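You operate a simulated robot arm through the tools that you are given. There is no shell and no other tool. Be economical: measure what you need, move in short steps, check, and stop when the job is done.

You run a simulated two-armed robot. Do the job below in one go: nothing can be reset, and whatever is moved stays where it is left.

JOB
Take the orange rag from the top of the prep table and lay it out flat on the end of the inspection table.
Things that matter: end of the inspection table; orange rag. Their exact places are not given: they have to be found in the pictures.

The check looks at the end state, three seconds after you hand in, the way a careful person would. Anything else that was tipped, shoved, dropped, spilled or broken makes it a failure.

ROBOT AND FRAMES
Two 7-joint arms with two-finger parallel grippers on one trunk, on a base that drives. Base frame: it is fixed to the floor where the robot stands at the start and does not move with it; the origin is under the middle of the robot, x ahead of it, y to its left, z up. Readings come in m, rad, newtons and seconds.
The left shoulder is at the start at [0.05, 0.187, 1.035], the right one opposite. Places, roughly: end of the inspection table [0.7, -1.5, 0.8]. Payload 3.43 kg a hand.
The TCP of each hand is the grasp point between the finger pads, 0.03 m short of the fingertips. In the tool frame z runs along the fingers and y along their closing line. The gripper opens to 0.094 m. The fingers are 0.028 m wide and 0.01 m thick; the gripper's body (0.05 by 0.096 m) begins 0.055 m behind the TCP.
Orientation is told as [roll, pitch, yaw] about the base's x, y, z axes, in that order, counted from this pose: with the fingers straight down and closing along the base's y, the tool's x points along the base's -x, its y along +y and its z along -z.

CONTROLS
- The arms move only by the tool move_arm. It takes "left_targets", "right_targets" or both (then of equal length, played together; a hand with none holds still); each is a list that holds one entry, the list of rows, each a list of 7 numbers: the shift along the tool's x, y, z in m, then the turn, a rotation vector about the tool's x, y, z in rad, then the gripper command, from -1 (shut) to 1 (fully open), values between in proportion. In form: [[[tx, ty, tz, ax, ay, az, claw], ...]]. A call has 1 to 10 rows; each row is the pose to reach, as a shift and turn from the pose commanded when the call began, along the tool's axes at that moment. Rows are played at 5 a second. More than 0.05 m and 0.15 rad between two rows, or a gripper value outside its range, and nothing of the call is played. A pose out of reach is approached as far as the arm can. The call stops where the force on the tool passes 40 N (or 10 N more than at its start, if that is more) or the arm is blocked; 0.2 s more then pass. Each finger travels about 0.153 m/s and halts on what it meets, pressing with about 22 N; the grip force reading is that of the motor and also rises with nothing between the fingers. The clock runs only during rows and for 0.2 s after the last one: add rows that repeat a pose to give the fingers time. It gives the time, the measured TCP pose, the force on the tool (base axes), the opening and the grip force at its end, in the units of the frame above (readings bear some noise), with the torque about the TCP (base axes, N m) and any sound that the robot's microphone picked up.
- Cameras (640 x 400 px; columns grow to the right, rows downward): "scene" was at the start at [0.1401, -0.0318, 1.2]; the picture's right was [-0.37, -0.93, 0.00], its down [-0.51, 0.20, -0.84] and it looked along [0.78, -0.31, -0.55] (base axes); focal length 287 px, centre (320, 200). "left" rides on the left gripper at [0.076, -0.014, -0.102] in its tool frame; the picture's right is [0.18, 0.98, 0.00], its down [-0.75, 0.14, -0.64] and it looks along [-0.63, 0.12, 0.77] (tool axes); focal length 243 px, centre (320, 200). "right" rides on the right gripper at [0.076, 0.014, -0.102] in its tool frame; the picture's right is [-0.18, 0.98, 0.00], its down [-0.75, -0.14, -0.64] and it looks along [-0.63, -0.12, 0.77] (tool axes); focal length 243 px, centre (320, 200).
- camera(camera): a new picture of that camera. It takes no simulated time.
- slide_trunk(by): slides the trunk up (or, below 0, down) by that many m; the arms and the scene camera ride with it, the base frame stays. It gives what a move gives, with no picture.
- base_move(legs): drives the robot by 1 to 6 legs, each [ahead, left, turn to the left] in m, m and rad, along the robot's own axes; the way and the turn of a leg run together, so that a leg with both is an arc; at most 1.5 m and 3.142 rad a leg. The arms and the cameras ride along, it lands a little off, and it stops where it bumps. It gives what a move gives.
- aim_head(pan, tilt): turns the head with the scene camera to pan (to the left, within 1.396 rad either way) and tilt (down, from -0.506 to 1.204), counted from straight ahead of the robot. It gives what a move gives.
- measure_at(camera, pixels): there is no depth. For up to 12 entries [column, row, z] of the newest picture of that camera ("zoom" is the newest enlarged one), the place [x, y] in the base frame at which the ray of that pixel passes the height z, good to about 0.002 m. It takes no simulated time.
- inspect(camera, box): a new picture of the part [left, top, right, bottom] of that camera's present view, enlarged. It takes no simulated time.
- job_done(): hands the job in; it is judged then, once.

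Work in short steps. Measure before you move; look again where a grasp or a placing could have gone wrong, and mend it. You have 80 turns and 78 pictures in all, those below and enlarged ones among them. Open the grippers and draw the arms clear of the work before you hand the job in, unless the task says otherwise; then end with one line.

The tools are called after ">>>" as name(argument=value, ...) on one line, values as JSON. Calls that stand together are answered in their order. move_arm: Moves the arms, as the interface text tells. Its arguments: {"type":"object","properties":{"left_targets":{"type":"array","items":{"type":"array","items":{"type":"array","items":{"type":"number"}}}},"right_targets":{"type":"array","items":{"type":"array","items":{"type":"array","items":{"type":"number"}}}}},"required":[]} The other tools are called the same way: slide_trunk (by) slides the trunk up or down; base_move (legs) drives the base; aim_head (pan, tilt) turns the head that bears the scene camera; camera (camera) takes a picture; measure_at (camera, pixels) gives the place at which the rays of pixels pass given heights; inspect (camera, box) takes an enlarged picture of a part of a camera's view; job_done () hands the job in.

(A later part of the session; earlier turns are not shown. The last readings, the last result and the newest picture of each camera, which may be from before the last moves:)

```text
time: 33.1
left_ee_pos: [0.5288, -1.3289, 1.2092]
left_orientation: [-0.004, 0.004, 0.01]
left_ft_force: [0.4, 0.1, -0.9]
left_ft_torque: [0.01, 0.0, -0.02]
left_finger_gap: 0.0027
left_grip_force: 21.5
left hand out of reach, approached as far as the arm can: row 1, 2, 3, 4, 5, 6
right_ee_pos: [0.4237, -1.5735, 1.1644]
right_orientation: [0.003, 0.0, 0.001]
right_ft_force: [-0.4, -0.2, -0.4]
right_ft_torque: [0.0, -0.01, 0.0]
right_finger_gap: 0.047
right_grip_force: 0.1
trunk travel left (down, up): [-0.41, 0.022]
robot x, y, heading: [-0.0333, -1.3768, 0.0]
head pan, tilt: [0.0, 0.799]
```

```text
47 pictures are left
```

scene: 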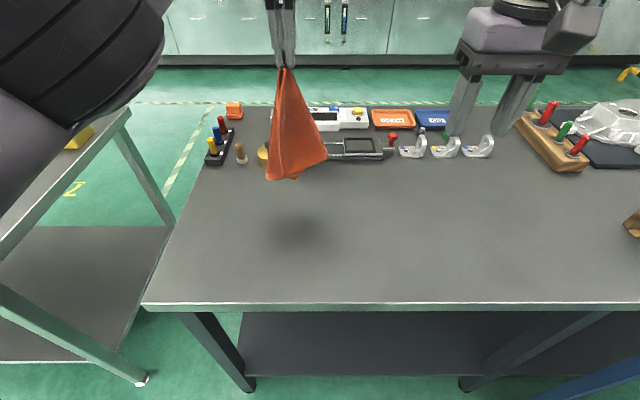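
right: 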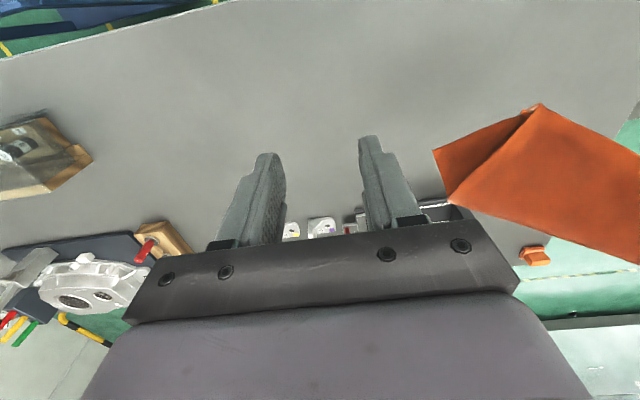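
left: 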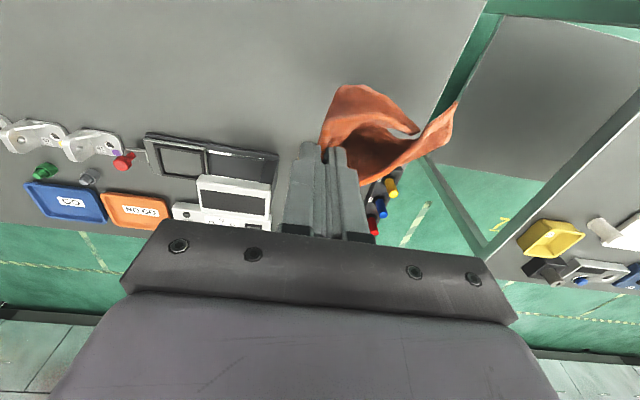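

The left arm seems stuck at a joint limit; I try leaving it sideways (outward, +y) and downward.

>>> move_arm(left_targets=[[[0, 0.02, 0.01, 0, 0, 0, -1], [0, 0.04, 0.02, 0, 0, 0, -1], [0, 0.06, 0.04, 0, 0, 0, -1], [0, 0.08, 0.06, 0, 0, 0, -1], [0.01, 0.1, 0.08, 0, 0, 0, -1], [0.03, 0.1, 0.08, 0, 0, 0, -1]]])

>>> camera(camera="scene")

```text
time: 34.5
left_ee_pos: [0.5663, -1.257, 1.1642]
left_orientation: [-0.001, -0.001, -0.001]
left_ft_force: [-0.5, -0.2, -0.6]
left_ft_torque: [0.0, 0.0, -0.01]
left_finger_gap: 0.0025
left_grip_force: 21.8
left hand out of reach, approached as far as the arm can: row 1, 2, 3, 4, 5, 6
right_ee_pos: [0.4226, -1.5738, 1.1643]
right_orientation: [-0.002, 0.0, -0.001]
right_ft_force: [-0.2, -0.1, 0.2]
right_ft_torque: [-0.01, -0.02, 0.0]
right_finger_gap: 0.047
right_grip_force: 0.0
trunk travel left (down, up): [-0.41, 0.022]
robot x, y, heading: [-0.0329, -1.3767, -0.002]
head pan, tilt: [0.0, 0.799]
```

```text
46 pictures are left
```

scene: 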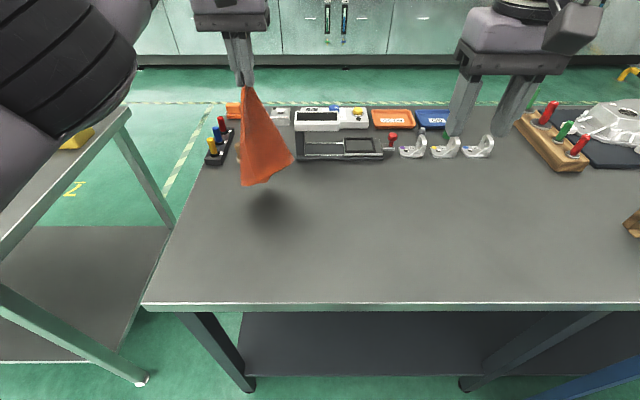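

It is back at the earlier point. I copy the right hand's successful retreat, mirrored: backward and outward together, no height change.

>>> move_arm(left_targets=[[[0.03, 0.02, 0, 0, 0, 0, -1], [0.06, 0.04, 0, 0, 0, 0, -1], [0.09, 0.06, 0, 0, 0, 0, -1], [0.12, 0.08, 0, 0, 0, 0, -1], [0.14, 0.09, 0, 0, 0, 0, -1], [0.14, 0.09, 0, 0, 0, 0, -1]]])

>>> camera(camera="scene")

```text
time: 35.9
left_ee_pos: [0.562, -1.1919, 1.2145]
left_orientation: [0.0, 0.001, 0.002]
left_ft_force: [0.0, -0.4, -0.9]
left_ft_torque: [0.02, 0.03, 0.01]
left_finger_gap: 0.0027
left_grip_force: 22.1
left hand out of reach, approached as far as the arm can: row 1, 2, 3, 4, 5, 6
right_ee_pos: [0.4226, -1.5755, 1.1656]
right_orientation: [0.002, 0.0, -0.002]
right_ft_force: [0.7, -0.2, -0.1]
right_ft_torque: [0.02, 0.0, 0.0]
right_finger_gap: 0.0469
right_grip_force: 0.1
trunk travel left (down, up): [-0.41, 0.022]
robot x, y, heading: [-0.0336, -1.3766, -0.003]
head pan, tilt: [0.0, 0.799]
```

```text
45 pictures are left
```

scene: 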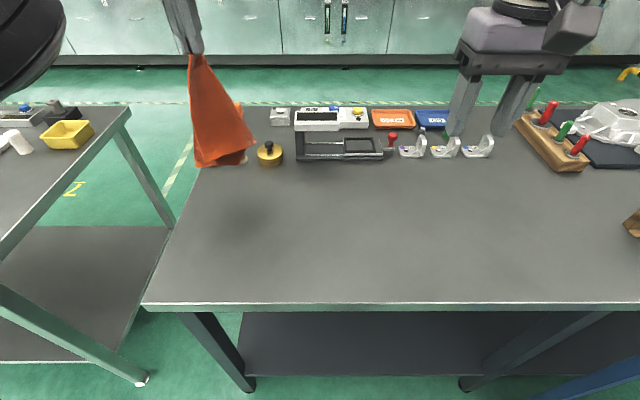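

The left arm only slides along its full-extension sphere. I drive the base back 0.12 and right 0.1 to bring the rag safely over the bare strip, then try bending the arm with a wrist turn.

>>> base_move(legs=[[-0.12, 0, 0], [0, -0.12, 0]])

>>> move_arm(left_targets=[[[0.01, 0, 0.01, 0, 0, -0.12, -1], [0.02, 0, 0.02, 0, 0, -0.24, -1], [0.03, 0, 0.03, 0, 0, -0.36, -1], [0.04, 0, 0.04, 0, 0, -0.48, -1], [0.05, 0, 0.05, 0, 0, -0.6, -1]]])

>>> camera(camera="scene")

```text
time: 38.0
left_ee_pos: [0.4408, -1.3139, 1.2154]
left_orientation: [-0.001, 0.001, -0.002]
left_ft_force: [-0.6, 0.1, 0.3]
left_ft_torque: [0.04, 0.0, -0.01]
left_finger_gap: 0.0028
left_grip_force: 21.9
right_ee_pos: [0.3026, -1.6966, 1.1633]
right_orientation: [0.003, 0.0, -0.003]
right_ft_force: [0.5, 0.0, -0.1]
right_ft_torque: [0.02, 0.01, 0.01]
right_finger_gap: 0.047
right_grip_force: 0.0
trunk travel left (down, up): [-0.41, 0.022]
robot x, y, heading: [-0.1535, -1.4993, -0.0]
head pan, tilt: [0.0, 0.799]
```

```text
time: 39.2
left_ee_pos: [0.4503, -1.3212, 1.1842]
left_orientation: [0.001, 0.002, 0.56]
left_ft_force: [-0.4, -0.9, 0.1]
left_ft_torque: [0.02, 0.01, -0.03]
left_finger_gap: 0.0026
left_grip_force: 22.0
left hand out of reach, approached as far as the arm can: row 1, 2, 3, 4, 5
right_ee_pos: [0.3034, -1.6962, 1.1653]
right_orientation: [0.002, 0.001, -0.004]
right_ft_force: [0.4, 0.0, -0.6]
right_ft_torque: [0.0, -0.03, 0.0]
right_finger_gap: 0.0469
right_grip_force: 0.3
trunk travel left (down, up): [-0.41, 0.022]
robot x, y, heading: [-0.1504, -1.4997, 0.0]
head pan, tilt: [0.0, 0.799]
```

```text
44 pictures are left
```

scene: 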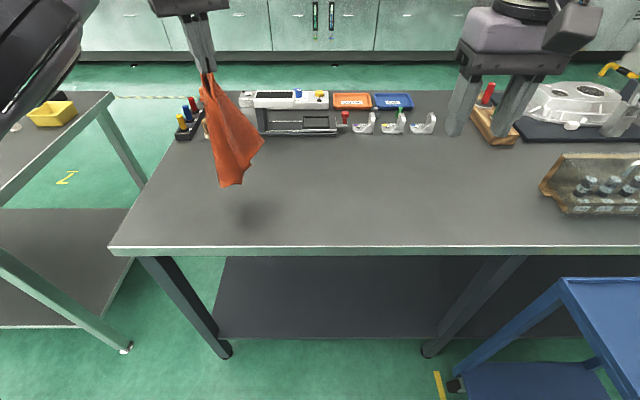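

The rag hangs over the bare strip now. I try whether the left arm bends when going down while yawing back partly.

>>> move_arm(left_targets=[[[0.02, 0, 0.03, 0, 0, 0, -1], [0.04, 0, 0.06, 0, 0, 0, -1], [0.06, 0, 0.09, 0, 0, 0, -1], [0.08, 0, 0.12, 0, 0, 0, -1]]])

>>> measure_at(camera="scene", pixels=[[565, 280, 0.69], [560, 280, 0.8], [450, 390, 0.0], [540, 190, 0.85], [560, 215, 0.85]])

>>> camera(camera="scene")

```text
time: 40.2
left_ee_pos: [0.4606, -1.361, 1.1189]
left_orientation: [0.001, -0.002, 0.6]
left_ft_force: [-0.6, -0.5, 0.1]
left_ft_torque: [-0.03, 0.0, -0.04]
left_finger_gap: 0.0026
left_grip_force: 21.6
left hand out of reach, approached as far as the arm can: row 1, 2, 3, 4
right_ee_pos: [0.3028, -1.6962, 1.1645]
right_orientation: [0.002, 0.0, -0.001]
right_ft_force: [0.3, 0.2, -0.8]
right_ft_torque: [-0.01, -0.02, -0.02]
right_finger_gap: 0.0468
right_grip_force: 0.0
trunk travel left (down, up): [-0.41, 0.022]
robot x, y, heading: [-0.1525, -1.495, -0.006]
head pan, tilt: [0.0, 0.799]
```

```text
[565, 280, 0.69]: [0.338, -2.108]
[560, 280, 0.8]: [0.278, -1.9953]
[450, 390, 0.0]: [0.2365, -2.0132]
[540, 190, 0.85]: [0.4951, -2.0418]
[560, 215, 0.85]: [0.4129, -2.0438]
```

```text
43 pictures are left
```

scene: 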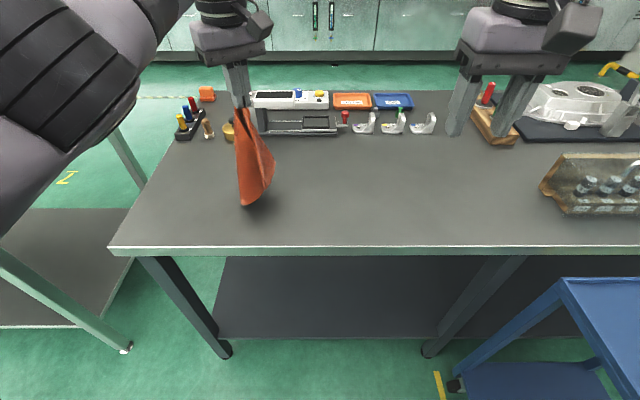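

I look at the left arm's shape to understand the limit.

>>> aim_head(pan=0.7, tilt=0.35)

>>> camera(camera="scene")

```text
time: 41.2
left_ee_pos: [0.4601, -1.3605, 1.1208]
left_orientation: [-0.001, -0.001, 0.598]
left_ft_force: [-0.4, 0.3, -0.8]
left_ft_torque: [-0.03, 0.0, -0.06]
left_finger_gap: 0.0024
left_grip_force: 22.0
right_ee_pos: [0.3027, -1.6954, 1.1641]
right_orientation: [0.001, 0.001, -0.002]
right_ft_force: [0.2, 0.0, -0.1]
right_ft_torque: [0.01, -0.01, -0.02]
right_finger_gap: 0.0471
right_grip_force: 0.0
trunk travel left (down, up): [-0.41, 0.022]
robot x, y, heading: [-0.1516, -1.4992, -0.007]
head pan, tilt: [0.7, 0.351]
```

```text
42 pictures are left
```

scene: 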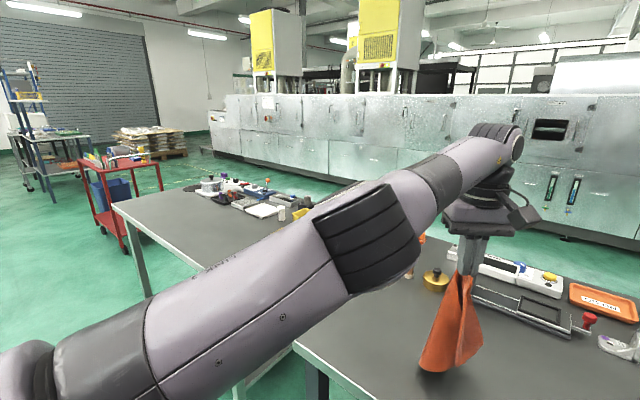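

The left arm is straight at the elbow (singular). I command a larger medial (-y) move with some pull-back so the elbow must fold.

>>> move_arm(left_targets=[[[0.03, -0.02, 0, 0, 0, 0, -1], [0.06, -0.04, 0, 0, 0, 0, -1], [0.09, -0.06, 0, 0, 0, 0, -1], [0.12, -0.08, 0, 0, 0, 0, -1], [0.15, -0.1, 0, 0, 0, 0, -1], [0.18, -0.12, 0, 0, 0, 0, -1], [0.2, -0.12, 0, 0, 0, 0, -1], [0.2, -0.12, 0, 0, 0, 0, -1]]])

>>> camera(camera="scene")

```text
time: 43.0
left_ee_pos: [0.3763, -1.5572, 1.1252]
left_orientation: [-0.012, 0.006, 0.634]
left_ft_force: [-1.3, -0.3, -0.8]
left_ft_torque: [-0.01, 0.04, 0.01]
left_finger_gap: 0.0026
left_grip_force: 22.4
left hand out of reach, approached as far as the arm can: row 1, 2, 6
right_ee_pos: [0.3031, -1.6956, 1.165]
right_orientation: [-0.001, -0.001, -0.003]
right_ft_force: [0.3, -0.2, -0.4]
right_ft_torque: [0.0, 0.02, -0.04]
right_finger_gap: 0.0472
right_grip_force: 0.0
trunk travel left (down, up): [-0.41, 0.022]
robot x, y, heading: [-0.1543, -1.4965, -0.006]
head pan, tilt: [0.7, 0.351]
```

```text
41 pictures are left
```

scene: 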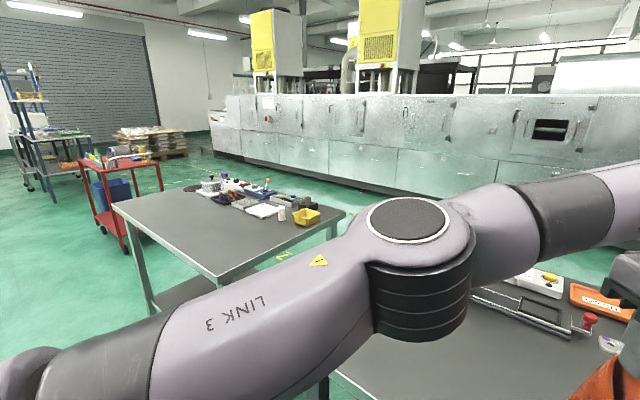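

The elbow is bent again and the arm is free. I bring the hand back to yaw 0 over the bare strip at about (0.42,-1.42).

>>> move_arm(left_targets=[[[-0.023, 0.017, 0, 0, 0, 0.12, -1], [-0.046, 0.034, 0, 0, 0, 0.24, -1], [-0.07, 0.05, 0, 0, 0, 0.36, -1], [-0.094, 0.067, 0, 0, 0, 0.48, -1], [-0.117, 0.084, 0, 0, 0, 0.62, -1], [-0.117, 0.084, 0, 0, 0, 0.63, -1]]])

>>> aim_head(pan=0, tilt=0.7)

>>> camera(camera="scene")

```text
time: 44.4
left_ee_pos: [0.4141, -1.4363, 1.1174]
left_orientation: [0.001, 0.002, -0.032]
left_ft_force: [-0.2, -0.4, -0.9]
left_ft_torque: [-0.02, -0.01, 0.03]
left_finger_gap: 0.0026
left_grip_force: 21.7
right_ee_pos: [0.3022, -1.6961, 1.1643]
right_orientation: [0.001, 0.0, -0.002]
right_ft_force: [-0.4, 0.0, -0.5]
right_ft_torque: [0.01, -0.01, 0.02]
right_finger_gap: 0.0468
right_grip_force: 0.1
trunk travel left (down, up): [-0.41, 0.022]
robot x, y, heading: [-0.1542, -1.4937, -0.005]
head pan, tilt: [0.7, 0.351]
```

```text
time: 45.5
left_ee_pos: [0.4148, -1.4371, 1.1188]
left_orientation: [0.0, 0.0, -0.031]
left_ft_force: [0.4, -0.2, -1.3]
left_ft_torque: [0.0, 0.0, 0.06]
left_finger_gap: 0.0027
left_grip_force: 22.2
right_ee_pos: [0.3026, -1.6952, 1.1654]
right_orientation: [-0.002, -0.001, -0.001]
right_ft_force: [-0.4, 0.7, 0.3]
right_ft_torque: [0.0, -0.04, 0.0]
right_finger_gap: 0.0468
right_grip_force: 0.1
trunk travel left (down, up): [-0.41, 0.022]
robot x, y, heading: [-0.1526, -1.4999, -0.001]
head pan, tilt: [0.0, 0.7]
```

```text
40 pictures are left
```

scene: 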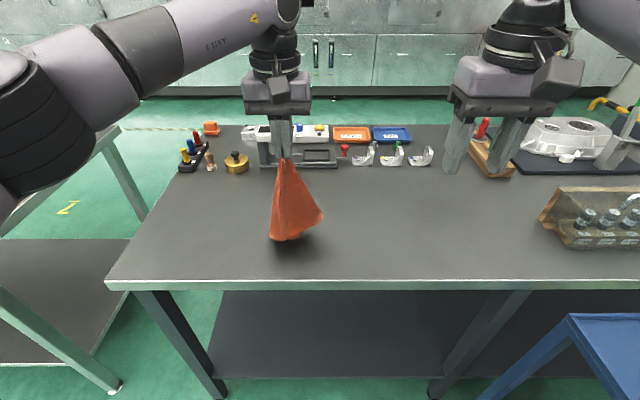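

The arm is back in its normal shape. I pull the hand in 5 cm, drive forward 0.12 to the earlier clearance, then lower the trunk so the hanging tip just touches the table.

>>> move_arm(left_targets=[[[0.025, 0, 0, 0, 0, -0.03, -1], [0.05, 0, 0, 0, 0, -0.03, -1]]], right_targets=[[[0, -0.02, 0, 0, 0, 0, 0], [0, -0.02, 0, 0, 0, 0, 0]]])

>>> base_move(legs=[[0.12, 0, 0]])

>>> slide_trunk(by=-0.06)

>>> camera(camera="scene")

```text
time: 46.1
left_ee_pos: [0.3647, -1.4355, 1.1184]
left_orientation: [-0.001, -0.001, 0.0]
left_ft_force: [-0.4, 0.4, 0.1]
left_ft_torque: [-0.04, 0.02, 0.03]
left_finger_gap: 0.0025
left_grip_force: 21.6
right_ee_pos: [0.3024, -1.7147, 1.1649]
right_orientation: [0.0, 0.0, -0.001]
right_ft_force: [-0.4, -0.3, 0.3]
right_ft_torque: [0.0, 0.0, 0.01]
right_finger_gap: 0.0469
right_grip_force: 0.1
trunk travel left (down, up): [-0.41, 0.022]
robot x, y, heading: [-0.1521, -1.502, -0.0]
head pan, tilt: [0.0, 0.7]
```

```text
time: 47.4
left_ee_pos: [0.4873, -1.4346, 1.119]
left_orientation: [-0.001, 0.0, 0.001]
left_ft_force: [1.5, 0.0, -0.5]
left_ft_torque: [0.0, 0.02, 0.06]
left_finger_gap: 0.0025
left_grip_force: 21.8
right_ee_pos: [0.4249, -1.7149, 1.1634]
right_orientation: [0.0, -0.001, 0.0]
right_ft_force: [0.7, 0.3, -0.8]
right_ft_torque: [0.04, 0.04, -0.01]
right_finger_gap: 0.047
right_grip_force: 0.0
trunk travel left (down, up): [-0.41, 0.022]
robot x, y, heading: [-0.0289, -1.5017, 0.002]
head pan, tilt: [0.0, 0.7]
```

```text
time: 48.4
left_ee_pos: [0.4859, -1.4344, 1.0595]
left_orientation: [0.002, -0.001, 0.0]
left_ft_force: [1.1, -0.4, -0.6]
left_ft_torque: [0.02, -0.01, 0.01]
left_finger_gap: 0.0028
left_grip_force: 22.2
right_ee_pos: [0.4243, -1.7132, 1.1045]
right_orientation: [0.003, -0.001, -0.001]
right_ft_force: [-0.6, -0.2, -0.9]
right_ft_torque: [0.01, -0.03, 0.01]
right_finger_gap: 0.0472
right_grip_force: 0.0
trunk travel left (down, up): [-0.35, 0.082]
robot x, y, heading: [-0.0304, -1.4969, 0.002]
head pan, tilt: [0.0, 0.7]
```

```text
39 pictures are left
```

scene: 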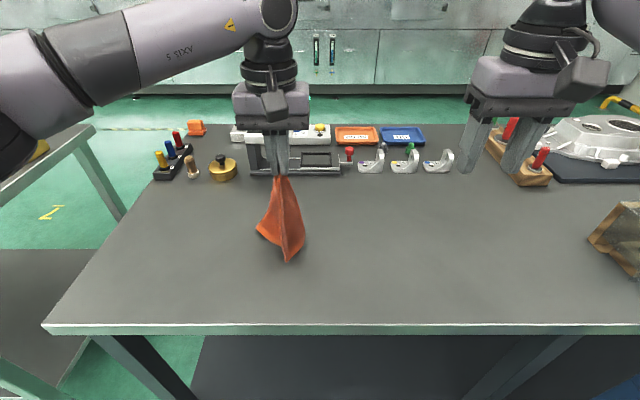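

The tip is about touching. I now lay the rag by sweeping the left hand +y while descending in an arc.

>>> move_arm(left_targets=[[[0, 0.02, 0.004, 0, 0, 0, -1], [0, 0.045, 0.01, 0, 0, 0, -1], [0, 0.07, 0.018, 0, 0, 0, -1], [0, 0.095, 0.03, 0, 0, 0, -1], [0, 0.12, 0.045, 0, 0, 0, -1], [0, 0.145, 0.062, 0, 0, 0, -1], [0, 0.17, 0.082, 0, 0, 0, -1], [0, 0.195, 0.107, 0, 0, 0, -1], [0, 0.215, 0.135, 0, 0, 0, -1], [0, 0.235, 0.165, 0, 0, 0, -1]]])

>>> camera(camera="scene")

>>> camera(camera="right")

```text
time: 50.6
left_ee_pos: [0.485, -1.1986, 0.8939]
left_orientation: [0.001, -0.002, 0.001]
left_ft_force: [0.7, 0.4, 0.2]
left_ft_torque: [-0.03, 0.03, 0.03]
left_finger_gap: 0.0028
left_grip_force: 21.2
right_ee_pos: [0.4256, -1.7134, 1.1039]
right_orientation: [0.001, 0.0, -0.001]
right_ft_force: [0.0, -0.3, 0.4]
right_ft_torque: [0.01, 0.01, 0.01]
right_finger_gap: 0.0472
right_grip_force: 0.0
trunk travel left (down, up): [-0.35, 0.082]
robot x, y, heading: [-0.0318, -1.5004, 0.001]
head pan, tilt: [0.0, 0.7]
```

```text
38 pictures are left
```

scene: 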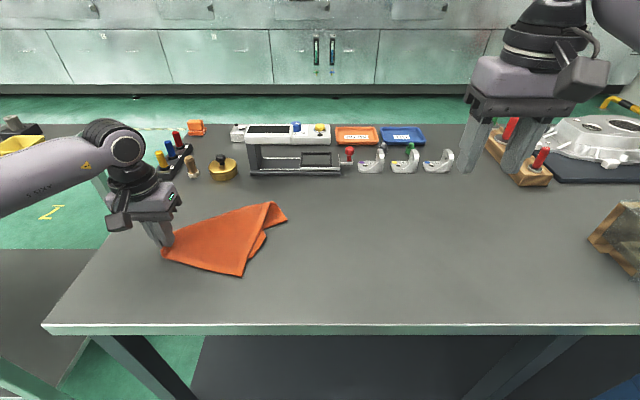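

```text
37 pictures are left
```

right: 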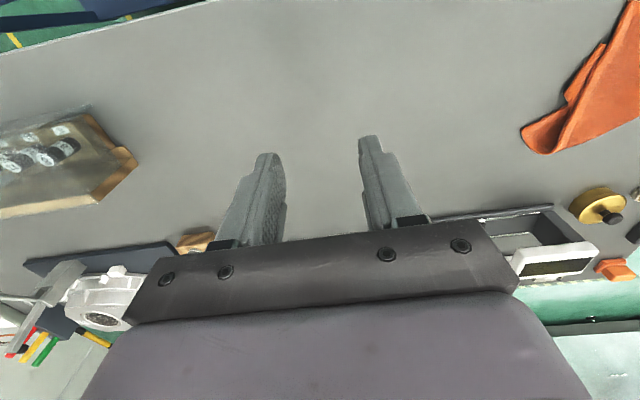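

The rag now lies partly folded. I zoom in on it.

>>> inspect(camera="scene", box=[140, 170, 320, 300])

>>> camera(camera="left")

```text
3.08 times, centred on (230, 235) of scene
```

zoom: 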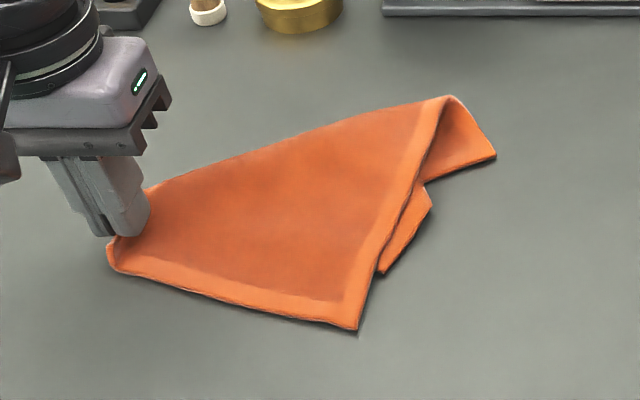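

```text
35 pictures are left
```

left: 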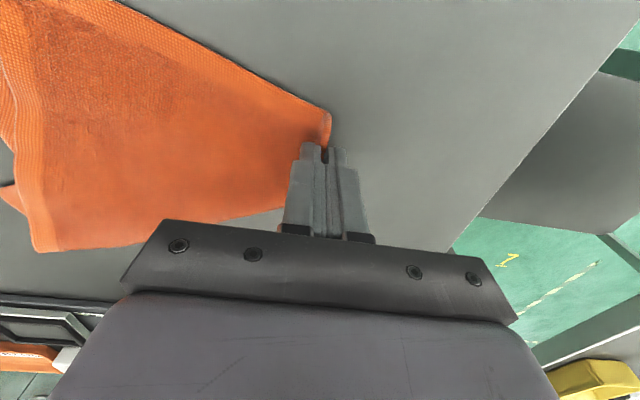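

The held corner A is at left, hem A–B runs along the near side to corner B at zoom (355,328); the rest is folded underneath. Gripping B with the right hand and lifting will let it hang open from edge AB. I measure.

>>> measure_at(camera="zoom", pixels=[[108, 260, 0.853], [355, 328, 0.853], [450, 97, 0.853], [495, 155, 0.853], [430, 205, 0.853], [230, 295, 0.853]])

```text
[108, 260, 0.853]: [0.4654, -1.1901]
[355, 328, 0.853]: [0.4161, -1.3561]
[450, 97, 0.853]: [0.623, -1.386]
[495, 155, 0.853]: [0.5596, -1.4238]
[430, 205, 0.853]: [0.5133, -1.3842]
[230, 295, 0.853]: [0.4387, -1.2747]
```

AB≈0.175 m is the short edge. The spot is cross-body for the right arm, so I release with the left, raise it, and shift the base left 0.22 to be centred on the edge.

>>> move_arm(left_targets=[[[0, 0, 0.006, 0, 0, 0, -0.6], [0, 0, 0.006, 0, 0, 0, -0.2], [0, 0, 0.006, 0, 0, 0, 0], [0, 0, -0.03, 0, 0, 0, 0], [0, 0, -0.07, 0, 0, 0, 0], [0, 0, -0.11, 0, 0, 0, 0]]])

>>> base_move(legs=[[0, 0.22, 0]])

>>> slide_trunk(by=-0.08)

>>> camera(camera="scene")

>>> camera(camera="left")

```text
time: 52.0
left_ee_pos: [0.4864, -1.2007, 1.0046]
left_orientation: [0.001, 0.0, -0.001]
left_ft_force: [0.5, -0.4, 0.6]
left_ft_torque: [-0.03, 0.02, 0.02]
left_finger_gap: 0.0469
left_grip_force: 0.0
right_ee_pos: [0.4252, -1.714, 1.1048]
right_orientation: [0.003, 0.0, -0.001]
right_ft_force: [0.2, 0.1, -0.3]
right_ft_torque: [0.01, -0.01, -0.01]
right_finger_gap: 0.047
right_grip_force: 0.2
trunk travel left (down, up): [-0.35, 0.082]
robot x, y, heading: [-0.0289, -1.496, -0.004]
head pan, tilt: [0.0, 0.7]
```

```text
time: 53.6
left_ee_pos: [0.4872, -0.9824, 1.0041]
left_orientation: [0.0, 0.0, -0.002]
left_ft_force: [-0.8, -0.2, 0.0]
left_ft_torque: [-0.02, 0.02, -0.04]
left_finger_gap: 0.0471
left_grip_force: 0.1
right_ee_pos: [0.4255, -1.4956, 1.1048]
right_orientation: [0.0, 0.0, -0.001]
right_ft_force: [-0.7, 0.3, 0.4]
right_ft_torque: [-0.02, -0.04, 0.01]
right_finger_gap: 0.0471
right_grip_force: 0.0
trunk travel left (down, up): [-0.35, 0.082]
robot x, y, heading: [-0.0309, -1.2776, 0.001]
head pan, tilt: [0.0, 0.7]
```

```text
time: 54.8
left_ee_pos: [0.4869, -0.9824, 0.9242]
left_orientation: [-0.001, -0.001, -0.002]
left_ft_force: [0.7, 0.5, 0.8]
left_ft_torque: [-0.02, 0.0, 0.01]
left_finger_gap: 0.0468
left_grip_force: 0.0
right_ee_pos: [0.4247, -1.4949, 1.0232]
right_orientation: [0.002, 0.001, -0.002]
right_ft_force: [0.8, -0.5, -0.2]
right_ft_torque: [0.0, 0.02, 0.01]
right_finger_gap: 0.0466
right_grip_force: 0.1
trunk travel left (down, up): [-0.27, 0.162]
robot x, y, heading: [-0.0335, -1.2766, -0.003]
head pan, tilt: [0.0, 0.7]
```

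```text
34 pictures are left
```

scene: 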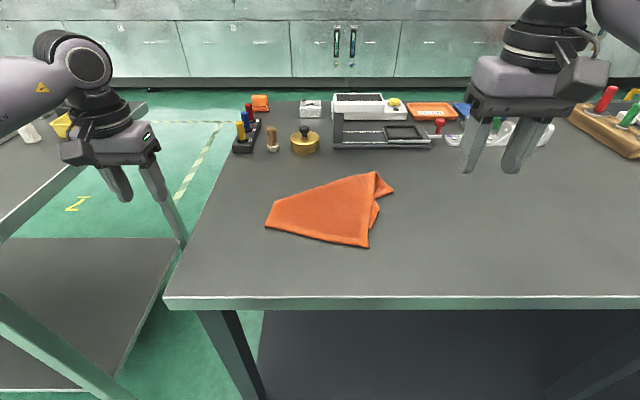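

```text
33 pictures are left
```

left: 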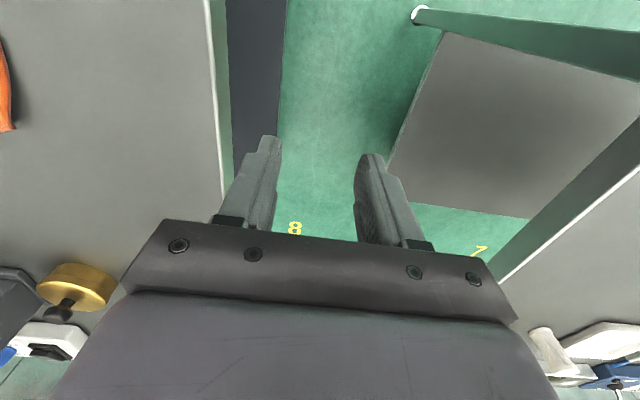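

I zoom on the rag now that the view is clear.

>>> inspect(camera="scene", box=[250, 160, 410, 260])

>>> measure_at(camera="scene", pixels=[[265, 226, 0.853], [368, 247, 0.853], [378, 171, 0.853], [394, 190, 0.853], [373, 228, 0.853], [316, 238, 0.853], [275, 201, 0.853]])

```text
4.00 times, centred on (330, 210) of scene
```

zoom: 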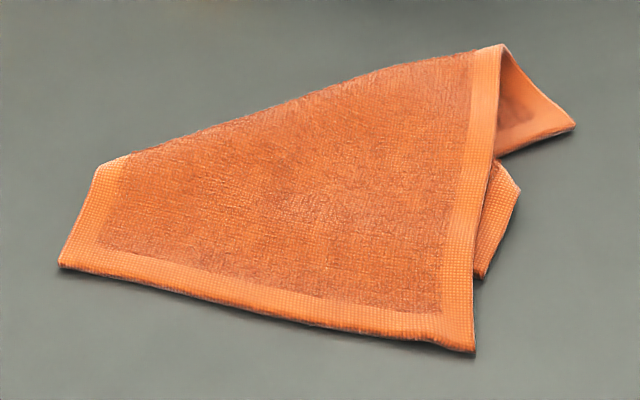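

```text
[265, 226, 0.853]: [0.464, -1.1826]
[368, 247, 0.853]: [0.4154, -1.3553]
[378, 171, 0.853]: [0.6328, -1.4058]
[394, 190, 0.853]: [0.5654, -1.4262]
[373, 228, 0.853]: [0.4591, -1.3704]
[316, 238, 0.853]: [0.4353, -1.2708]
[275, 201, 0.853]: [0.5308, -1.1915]
```

Corners: A (0.464,-1.183), B (0.415,-1.355); the underlayer stays clear of both pinch spots. I bring both hands over the outer side edges beside A and B, tips ~6 mm above the table.

>>> move_arm(right_targets=[[[-0.002, 0.036, 0, 0, 0, 0, 0], [-0.005, 0.072, 0, 0, 0, 0, 0], [-0.009, 0.108, 0.02, 0, 0, 0, 0], [-0.011, 0.145, 0.055, 0, 0, 0, 0], [-0.011, 0.145, 0.09, 0, 0, 0, 0], [-0.011, 0.145, 0.12, 0, 0, 0, 0], [-0.011, 0.145, 0.135, 0, 0, 0, 0], [-0.011, 0.145, 0.135, 0, 0, 0, 0]]], left_targets=[[[0, -0.04, 0, 0, 0, 0, 0], [0, -0.08, 0, 0, 0, 0, 0], [0, -0.12, 0, 0, 0, 0, 0], [0, -0.16, 0, 0, 0, 0, 0], [0, -0.2, 0, 0, 0, 0, 0], [0, -0.2136, 0.015, 0, 0, 0, 0], [0, -0.2136, 0.036, 0, 0, 0, 0], [0, -0.2136, 0.036, 0, 0, 0, 0]]])

>>> inspect(camera="scene", box=[220, 130, 440, 270])

>>> camera(camera="right")

>>> camera(camera="left")

```text
refused: row 4 steps farther than a row can; nothing moved
```

```text
2.86 times, centred on (330, 200) of scene
```

zoom: 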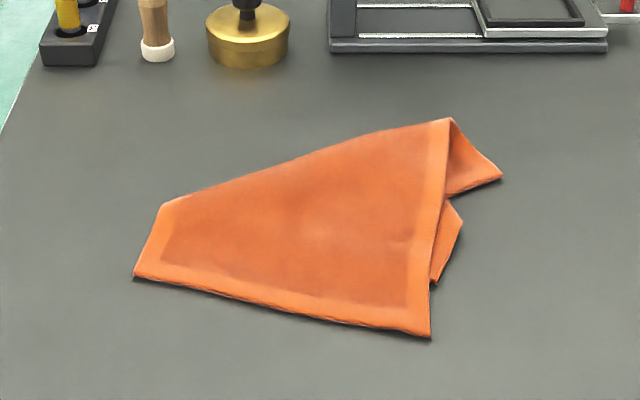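

```text
30 pictures are left
```

right: 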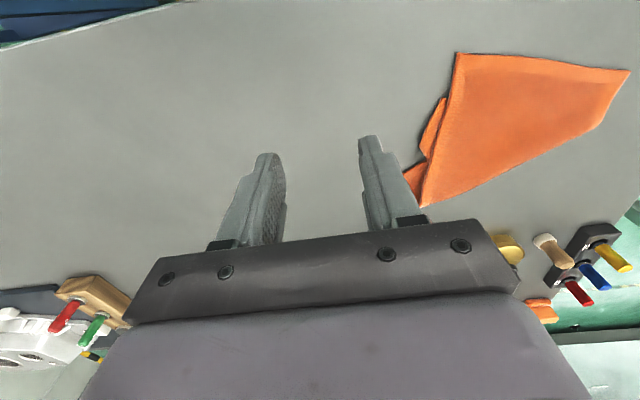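

```text
29 pictures are left
```

left: 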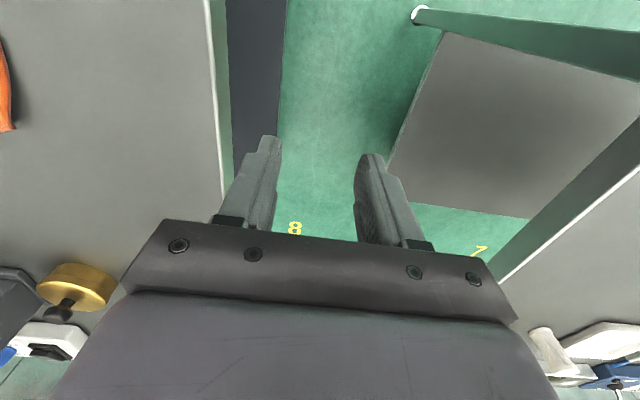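

A row step was slightly too long; I resend with smaller steps and look afterwards.

>>> move_arm(right_targets=[[[-0.002, 0.036, 0, 0, 0, 0, 0], [-0.005, 0.072, 0, 0, 0, 0, 0], [-0.009, 0.108, 0.01, 0, 0, 0, 0], [-0.011, 0.14, 0.035, 0, 0, 0, 0], [-0.011, 0.145, 0.065, 0, 0, 0, 0], [-0.011, 0.145, 0.095, 0, 0, 0, 0], [-0.011, 0.145, 0.12, 0, 0, 0, 0], [-0.011, 0.145, 0.135, 0, 0, 0, 0], [-0.011, 0.145, 0.135, 0, 0, 0, 0]]], left_targets=[[[0, -0.04, 0, 0, 0, 0, 0], [0, -0.08, 0, 0, 0, 0, 0], [0, -0.12, 0, 0, 0, 0, 0], [0, -0.16, 0, 0, 0, 0, 0], [0, -0.19, 0, 0, 0, 0, 0], [0, -0.2136, 0, 0, 0, 0, 0], [0, -0.2136, 0.015, 0, 0, 0, 0], [0, -0.2136, 0.036, 0, 0, 0, 0], [0, -0.2136, 0.036, 0, 0, 0, 0]]])

>>> inspect(camera="scene", box=[220, 130, 440, 270])

>>> camera(camera="left")

```text
time: 56.8
left_ee_pos: [0.4873, -1.1968, 0.8878]
left_orientation: [0.0, -0.002, -0.004]
left_ft_force: [0.4, 0.1, 0.1]
left_ft_torque: [-0.02, 0.02, -0.01]
left_finger_gap: 0.0471
left_grip_force: 0.0
right_ee_pos: [0.4368, -1.3513, 0.8892]
right_orientation: [0.003, 0.0, -0.003]
right_ft_force: [-0.7, 0.6, 0.0]
right_ft_torque: [-0.01, 0.02, -0.01]
right_finger_gap: 0.0471
right_grip_force: 0.0
trunk travel left (down, up): [-0.27, 0.162]
robot x, y, heading: [-0.031, -1.2788, -0.002]
head pan, tilt: [0.0, 0.7]
```

```text
2.86 times, centred on (330, 200) of scene
```

zoom: 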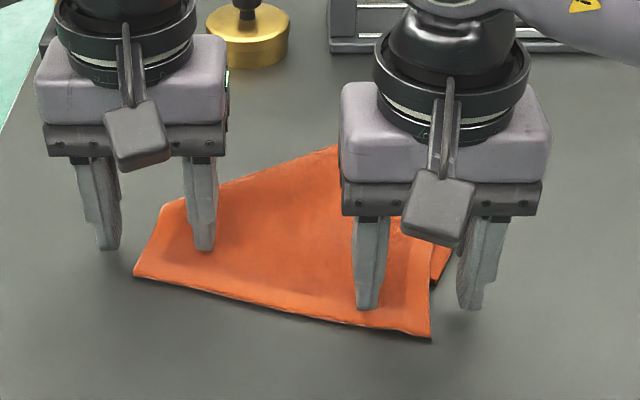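

```text
27 pictures are left
```

left: 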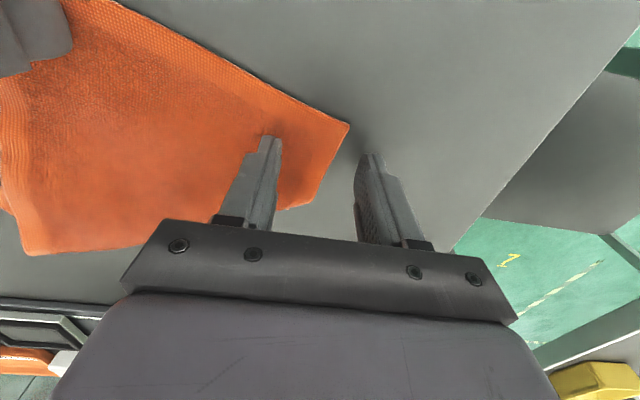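

Both straddle well. I lower to light contact and close gradually.

>>> move_arm(right_targets=[[[0, 0, 0.004, 0, 0, 0, 0], [0, 0, 0.008, 0, 0, 0, 0], [0, 0, 0.008, 0, 0, 0, -0.3], [0, 0, 0.008, 0, 0, 0, -0.6], [0, 0, 0.008, 0, 0, 0, -1], [0, 0, 0.008, 0, 0, 0, -1], [0, 0, 0.008, 0, 0, 0, -1]]], left_targets=[[[0, 0, 0.004, 0, 0, 0, 0], [0, 0, 0.007, 0, 0, 0, 0], [0, 0, 0.007, 0, 0, 0, -0.3], [0, 0, 0.007, 0, 0, 0, -0.6], [0, 0, 0.007, 0, 0, 0, -1], [0, 0, 0.007, 0, 0, 0, -1], [0, 0, 0.007, 0, 0, 0, -1]]])

>>> inspect(camera="scene", box=[220, 130, 440, 270])

```text
time: 58.4
left_ee_pos: [0.4862, -1.1967, 0.8824]
left_orientation: [-0.002, -0.003, -0.001]
left_ft_force: [-0.8, -8.1, 15.5]
left_ft_torque: [-0.38, 0.0, -0.01]
left_finger_gap: 0.0041
left_grip_force: 21.3
right_ee_pos: [0.4351, -1.3516, 0.8829]
right_orientation: [0.001, -0.003, 0.0]
right_ft_force: [1.2, 7.4, 8.5]
right_ft_torque: [0.31, -0.09, 0.07]
right_finger_gap: 0.003
right_grip_force: 21.9
trunk travel left (down, up): [-0.27, 0.162]
robot x, y, heading: [-0.0286, -1.2796, -0.001]
head pan, tilt: [0.0, 0.7]
```

```text
2.86 times, centred on (330, 200) of scene
```

zoom: 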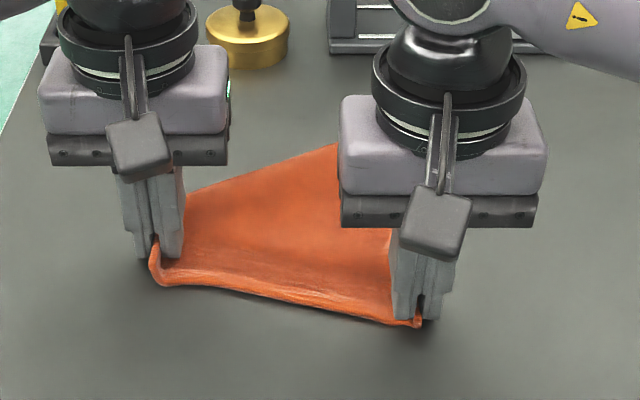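

Both corners are pinched. I lift 14 cm while levelling the two hands in x (keeping their distance), then raise the trunk.

>>> move_arm(right_targets=[[[0, 0, -0.01, 0, 0, 0, -1], [0, 0, -0.03, 0, 0, 0, -1], [-0.004, -0.001, -0.055, 0, 0, 0, -1], [-0.008, -0.003, -0.08, 0, 0, 0, -1], [-0.012, -0.004, -0.11, 0, 0, 0, -1], [-0.015, -0.005, -0.14, 0, 0, 0, -1]]], left_targets=[[[0, 0, -0.01, 0, 0, 0, -1], [0, 0, -0.03, 0, 0, 0, -1], [0.009, 0, -0.055, 0, 0, 0, -1], [0.018, 0.001, -0.08, 0, 0, 0, -1], [0.027, 0.002, -0.11, 0, 0, 0, -1], [0.036, 0.002, -0.14, 0, 0, 0, -1]]])

>>> slide_trunk(by=0.12)

>>> camera(camera="scene")

```text
time: 59.8
left_ee_pos: [0.4501, -1.1964, 1.021]
left_orientation: [-0.001, -0.003, -0.002]
left_ft_force: [1.1, -10.0, 0.7]
left_ft_torque: [-0.33, -0.06, 0.1]
left_finger_gap: 0.0033
left_grip_force: 22.1
right_ee_pos: [0.4501, -1.3563, 1.0226]
right_orientation: [0.002, -0.001, 0.0]
right_ft_force: [-2.2, 9.5, 0.0]
right_ft_torque: [0.31, 0.07, 0.15]
right_finger_gap: 0.0028
right_grip_force: 21.9
trunk travel left (down, up): [-0.27, 0.162]
robot x, y, heading: [-0.0309, -1.2782, 0.002]
head pan, tilt: [0.0, 0.7]
```

```text
time: 61.3
left_ee_pos: [0.4504, -1.1939, 1.1401]
left_orientation: [-0.002, 0.001, -0.001]
left_ft_force: [1.7, -11.3, 0.3]
left_ft_torque: [-0.38, -0.04, 0.1]
left_finger_gap: 0.0034
left_grip_force: 21.8
right_ee_pos: [0.4496, -1.3566, 1.1407]
right_orientation: [0.002, -0.001, -0.002]
right_ft_force: [-1.2, 11.0, -0.2]
right_ft_torque: [0.33, 0.06, 0.18]
right_finger_gap: 0.0027
right_grip_force: 21.9
trunk travel left (down, up): [-0.39, 0.042]
robot x, y, heading: [-0.0322, -1.2756, -0.003]
head pan, tilt: [0.0, 0.7]
```

```text
25 pictures are left
```

scene: 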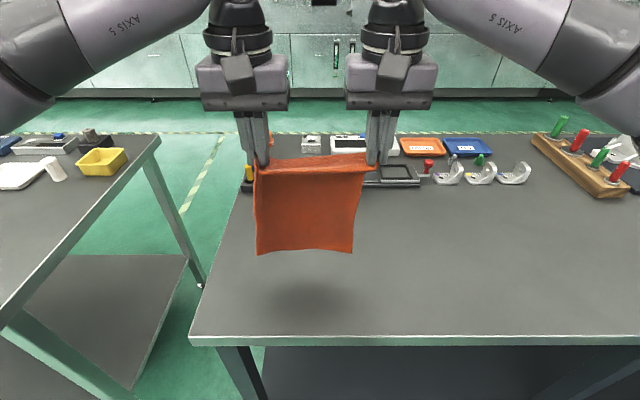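

The rag hangs open from edge AB. Reach is better low than high, so I will lay it forward: bottom edge down near x≈0.36 first, then the hands arc forward to x≈0.59. I shift right 0.08 and pull the hands back to x≈0.37.

>>> base_move(legs=[[0, -0.08, 0]])

>>> move_arm(right_targets=[[[0.02, 0, 0, 0, 0, 0, -1], [0.04, 0, 0, 0, 0, 0, -1], [0.06, 0, 0, 0, 0, 0, -1], [0.075, 0, 0, 0, 0, 0, -1], [0.075, 0, 0, 0, 0, 0, -1], [0.075, 0, 0, 0, 0, 0, -1]]], left_targets=[[[0.02, 0, 0, 0, 0, 0, -1], [0.04, 0, 0, 0, 0, 0, -1], [0.06, 0, 0, 0, 0, 0, -1], [0.075, 0, 0, 0, 0, 0, -1], [0.075, 0, 0, 0, 0, 0, -1], [0.075, 0, 0, 0, 0, 0, -1]]])

>>> camera(camera="scene")

```text
time: 62.4
left_ee_pos: [0.4507, -1.2728, 1.1403]
left_orientation: [-0.001, -0.003, -0.002]
left_ft_force: [1.0, -11.5, 0.1]
left_ft_torque: [-0.36, -0.05, 0.11]
left_finger_gap: 0.0035
left_grip_force: 22.3
right_ee_pos: [0.4508, -1.4336, 1.1428]
right_orientation: [0.003, 0.001, -0.002]
right_ft_force: [-1.4, 10.5, 0.3]
right_ft_torque: [0.38, 0.04, 0.16]
right_finger_gap: 0.0027
right_grip_force: 22.2
trunk travel left (down, up): [-0.39, 0.042]
robot x, y, heading: [-0.0313, -1.3565, 0.0]
head pan, tilt: [0.0, 0.7]
```

```text
time: 63.8
left_ee_pos: [0.3741, -1.2727, 1.141]
left_orientation: [-0.002, -0.003, -0.001]
left_ft_force: [2.9, -11.9, -0.4]
left_ft_torque: [-0.4, -0.01, 0.13]
left_finger_gap: 0.0034
left_grip_force: 22.2
right_ee_pos: [0.374, -1.4327, 1.1407]
right_orientation: [0.001, 0.0, -0.003]
right_ft_force: [-2.5, 11.3, -0.7]
right_ft_torque: [0.33, 0.06, 0.19]
right_finger_gap: 0.003
right_grip_force: 22.0
trunk travel left (down, up): [-0.39, 0.042]
robot x, y, heading: [-0.0304, -1.3533, -0.005]
head pan, tilt: [0.0, 0.7]
```

```text
24 pictures are left
```

scene: 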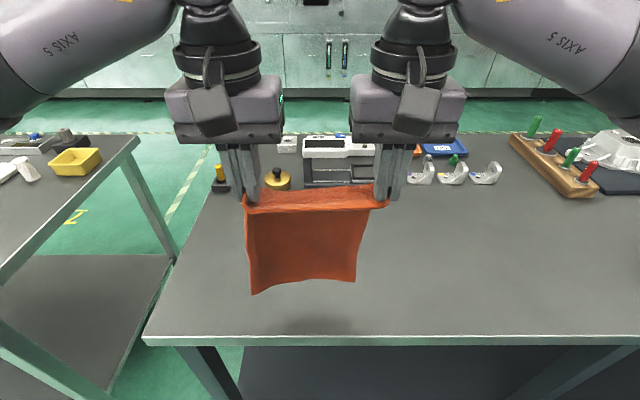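

I measure the height of the bottom edge (row ~285–295).

>>> measure_at(camera="scene", pixels=[[250, 295, 0.9], [250, 295, 0.86], [356, 282, 0.9], [356, 282, 0.93], [250, 295, 0.93], [450, 340, 0.85]])

```text
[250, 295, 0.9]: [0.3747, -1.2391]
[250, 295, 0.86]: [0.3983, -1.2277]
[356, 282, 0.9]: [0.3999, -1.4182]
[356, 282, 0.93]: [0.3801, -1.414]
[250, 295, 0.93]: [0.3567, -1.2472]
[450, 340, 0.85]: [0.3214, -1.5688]
```

The bottom edge is ~5–6 cm above the table at x≈0.375. I lower it to touch and start the forward arc, keeping the cloth slightly slack.

>>> move_arm(right_targets=[[[0, 0, 0.02, 0, 0, 0, -1], [0, 0, 0.04, 0, 0, 0, -1], [0, 0, 0.055, 0, 0, 0, -1], [-0.025, 0, 0.062, 0, 0, 0, -1], [-0.05, 0, 0.07, 0, 0, 0, -1], [-0.08, 0, 0.08, 0, 0, 0, -1], [-0.107, 0, 0.094, 0, 0, 0, -1], [-0.135, 0, 0.114, 0, 0, 0, -1], [-0.16, 0, 0.138, 0, 0, 0, -1], [-0.178, 0, 0.163, 0, 0, 0, -1]]], left_targets=[[[0, 0, 0.02, 0, 0, 0, -1], [0, 0, 0.04, 0, 0, 0, -1], [0, 0, 0.055, 0, 0, 0, -1], [-0.025, 0, 0.062, 0, 0, 0, -1], [-0.05, 0, 0.07, 0, 0, 0, -1], [-0.08, 0, 0.08, 0, 0, 0, -1], [-0.107, 0, 0.094, 0, 0, 0, -1], [-0.135, 0, 0.114, 0, 0, 0, -1], [-0.16, 0, 0.138, 0, 0, 0, -1], [-0.178, 0, 0.163, 0, 0, 0, -1]]])

>>> camera(camera="scene")

```text
time: 66.0
left_ee_pos: [0.5542, -1.2732, 0.9784]
left_orientation: [-0.001, 0.001, -0.004]
left_ft_force: [0.7, -8.9, -0.8]
left_ft_torque: [-0.27, -0.01, 0.1]
left_finger_gap: 0.0033
left_grip_force: 22.3
right_ee_pos: [0.553, -1.4328, 0.9788]
right_orientation: [0.001, 0.0, 0.002]
right_ft_force: [-0.9, 9.4, -0.6]
right_ft_torque: [0.28, 0.03, 0.15]
right_finger_gap: 0.0028
right_grip_force: 21.9
trunk travel left (down, up): [-0.39, 0.042]
robot x, y, heading: [-0.0323, -1.357, -0.008]
head pan, tilt: [0.0, 0.7]
```

```text
23 pictures are left
```

scene: 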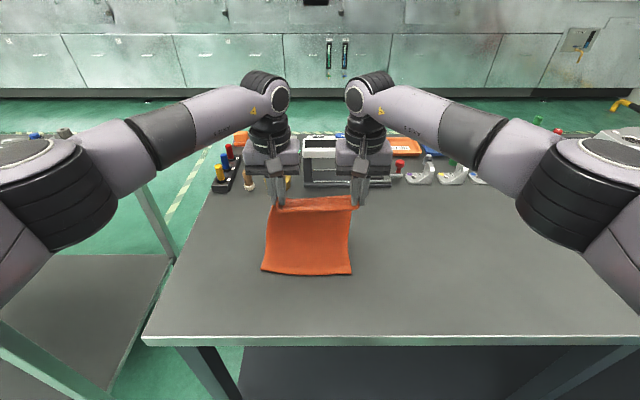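

Going well; I check where the near edge rests before finishing the arc.

>>> measure_at(camera="scene", pixels=[[263, 270, 0.853], [352, 275, 0.853]])

```text
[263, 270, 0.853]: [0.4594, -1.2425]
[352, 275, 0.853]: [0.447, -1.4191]
```

The near edge got dragged to x≈0.45, so the hands would run out of reach. I reverse the arc to lift it and restart, this time letting more cloth rest on the table before going forward.

>>> move_arm(right_targets=[[[0.018, 0, -0.025, 0, 0, 0, -1], [0.043, 0, -0.049, 0, 0, 0, -1], [0.071, 0, -0.069, 0, 0, 0, -1], [0.098, 0, -0.083, 0, 0, 0, -1], [0.128, 0, -0.1, 0, 0, 0, -1], [0.153, 0, -0.125, 0, 0, 0, -1], [0.175, 0, -0.145, 0, 0, 0, -1], [0.19, 0, -0.163, 0, 0, 0, -1], [0.19, 0, -0.163, 0, 0, 0, -1], [0.19, 0, -0.163, 0, 0, 0, -1]]], left_targets=[[[0.018, 0, -0.025, 0, 0, 0, -1], [0.043, 0, -0.049, 0, 0, 0, -1], [0.071, 0, -0.069, 0, 0, 0, -1], [0.098, 0, -0.083, 0, 0, 0, -1], [0.128, 0, -0.1, 0, 0, 0, -1], [0.153, 0, -0.125, 0, 0, 0, -1], [0.175, 0, -0.145, 0, 0, 0, -1], [0.19, 0, -0.163, 0, 0, 0, -1], [0.19, 0, -0.163, 0, 0, 0, -1], [0.19, 0, -0.163, 0, 0, 0, -1]]])

>>> move_arm(right_targets=[[[0, 0, 0.03, 0, 0, 0, -1], [0, 0, 0.05, 0, 0, 0, -1], [0, 0, 0.065, 0, 0, 0, -1], [0, 0, 0.08, 0, 0, 0, -1], [-0.01, 0, 0.09, 0, 0, 0, -1], [-0.01, 0, 0.09, 0, 0, 0, -1]]], left_targets=[[[0, 0, 0.03, 0, 0, 0, -1], [0, 0, 0.05, 0, 0, 0, -1], [0, 0, 0.065, 0, 0, 0, -1], [0, 0, 0.08, 0, 0, 0, -1], [-0.01, 0, 0.09, 0, 0, 0, -1], [-0.01, 0, 0.09, 0, 0, 0, -1]]])

>>> camera(camera="scene")

```text
time: 68.2
left_ee_pos: [0.3633, -1.273, 1.1404]
left_orientation: [-0.001, -0.002, -0.002]
left_ft_force: [1.8, -11.0, 1.0]
left_ft_torque: [-0.37, -0.03, 0.08]
left_finger_gap: 0.0032
left_grip_force: 21.9
right_ee_pos: [0.3632, -1.4336, 1.141]
right_orientation: [0.002, -0.001, -0.001]
right_ft_force: [-1.9, 11.8, -0.7]
right_ft_torque: [0.35, 0.08, 0.18]
right_finger_gap: 0.003
right_grip_force: 21.9
trunk travel left (down, up): [-0.39, 0.042]
robot x, y, heading: [-0.0323, -1.3548, -0.003]
head pan, tilt: [0.0, 0.7]
```

```text
time: 69.6
left_ee_pos: [0.373, -1.2729, 1.0505]
left_orientation: [-0.002, -0.001, 0.0]
left_ft_force: [1.8, -9.2, 0.6]
left_ft_torque: [-0.31, -0.07, 0.07]
left_finger_gap: 0.0033
left_grip_force: 22.1
right_ee_pos: [0.3749, -1.4317, 1.0507]
right_orientation: [0.0, 0.0, 0.001]
right_ft_force: [-0.4, 9.2, -0.8]
right_ft_torque: [0.27, 0.03, 0.17]
right_finger_gap: 0.0026
right_grip_force: 22.1
trunk travel left (down, up): [-0.39, 0.042]
robot x, y, heading: [-0.0319, -1.3546, -0.005]
head pan, tilt: [0.0, 0.7]
```

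```text
22 pictures are left
```

scene: 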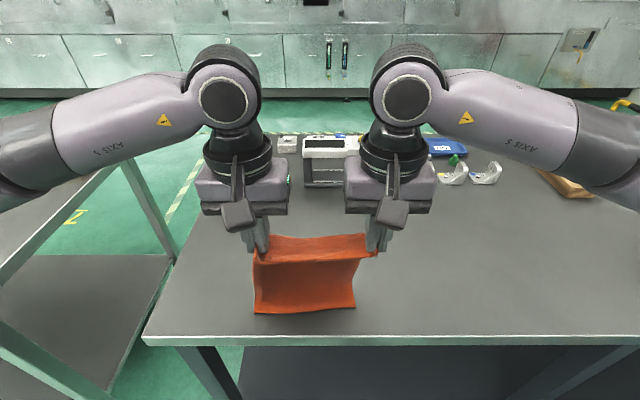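

>>> measure_at(camera="scene", pixels=[[255, 313, 0.853], [355, 307, 0.853]])

>>> inspect(camera="scene", box=[210, 190, 410, 330])

```text
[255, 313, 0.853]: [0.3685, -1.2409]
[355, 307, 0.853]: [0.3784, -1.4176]
```

```text
2.86 times, centred on (310, 260) of scene
```

zoom: 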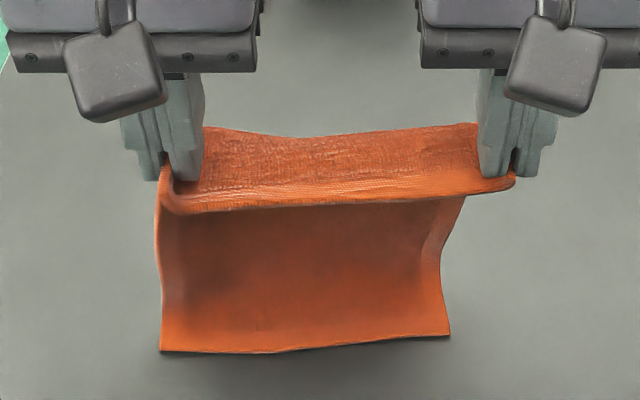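

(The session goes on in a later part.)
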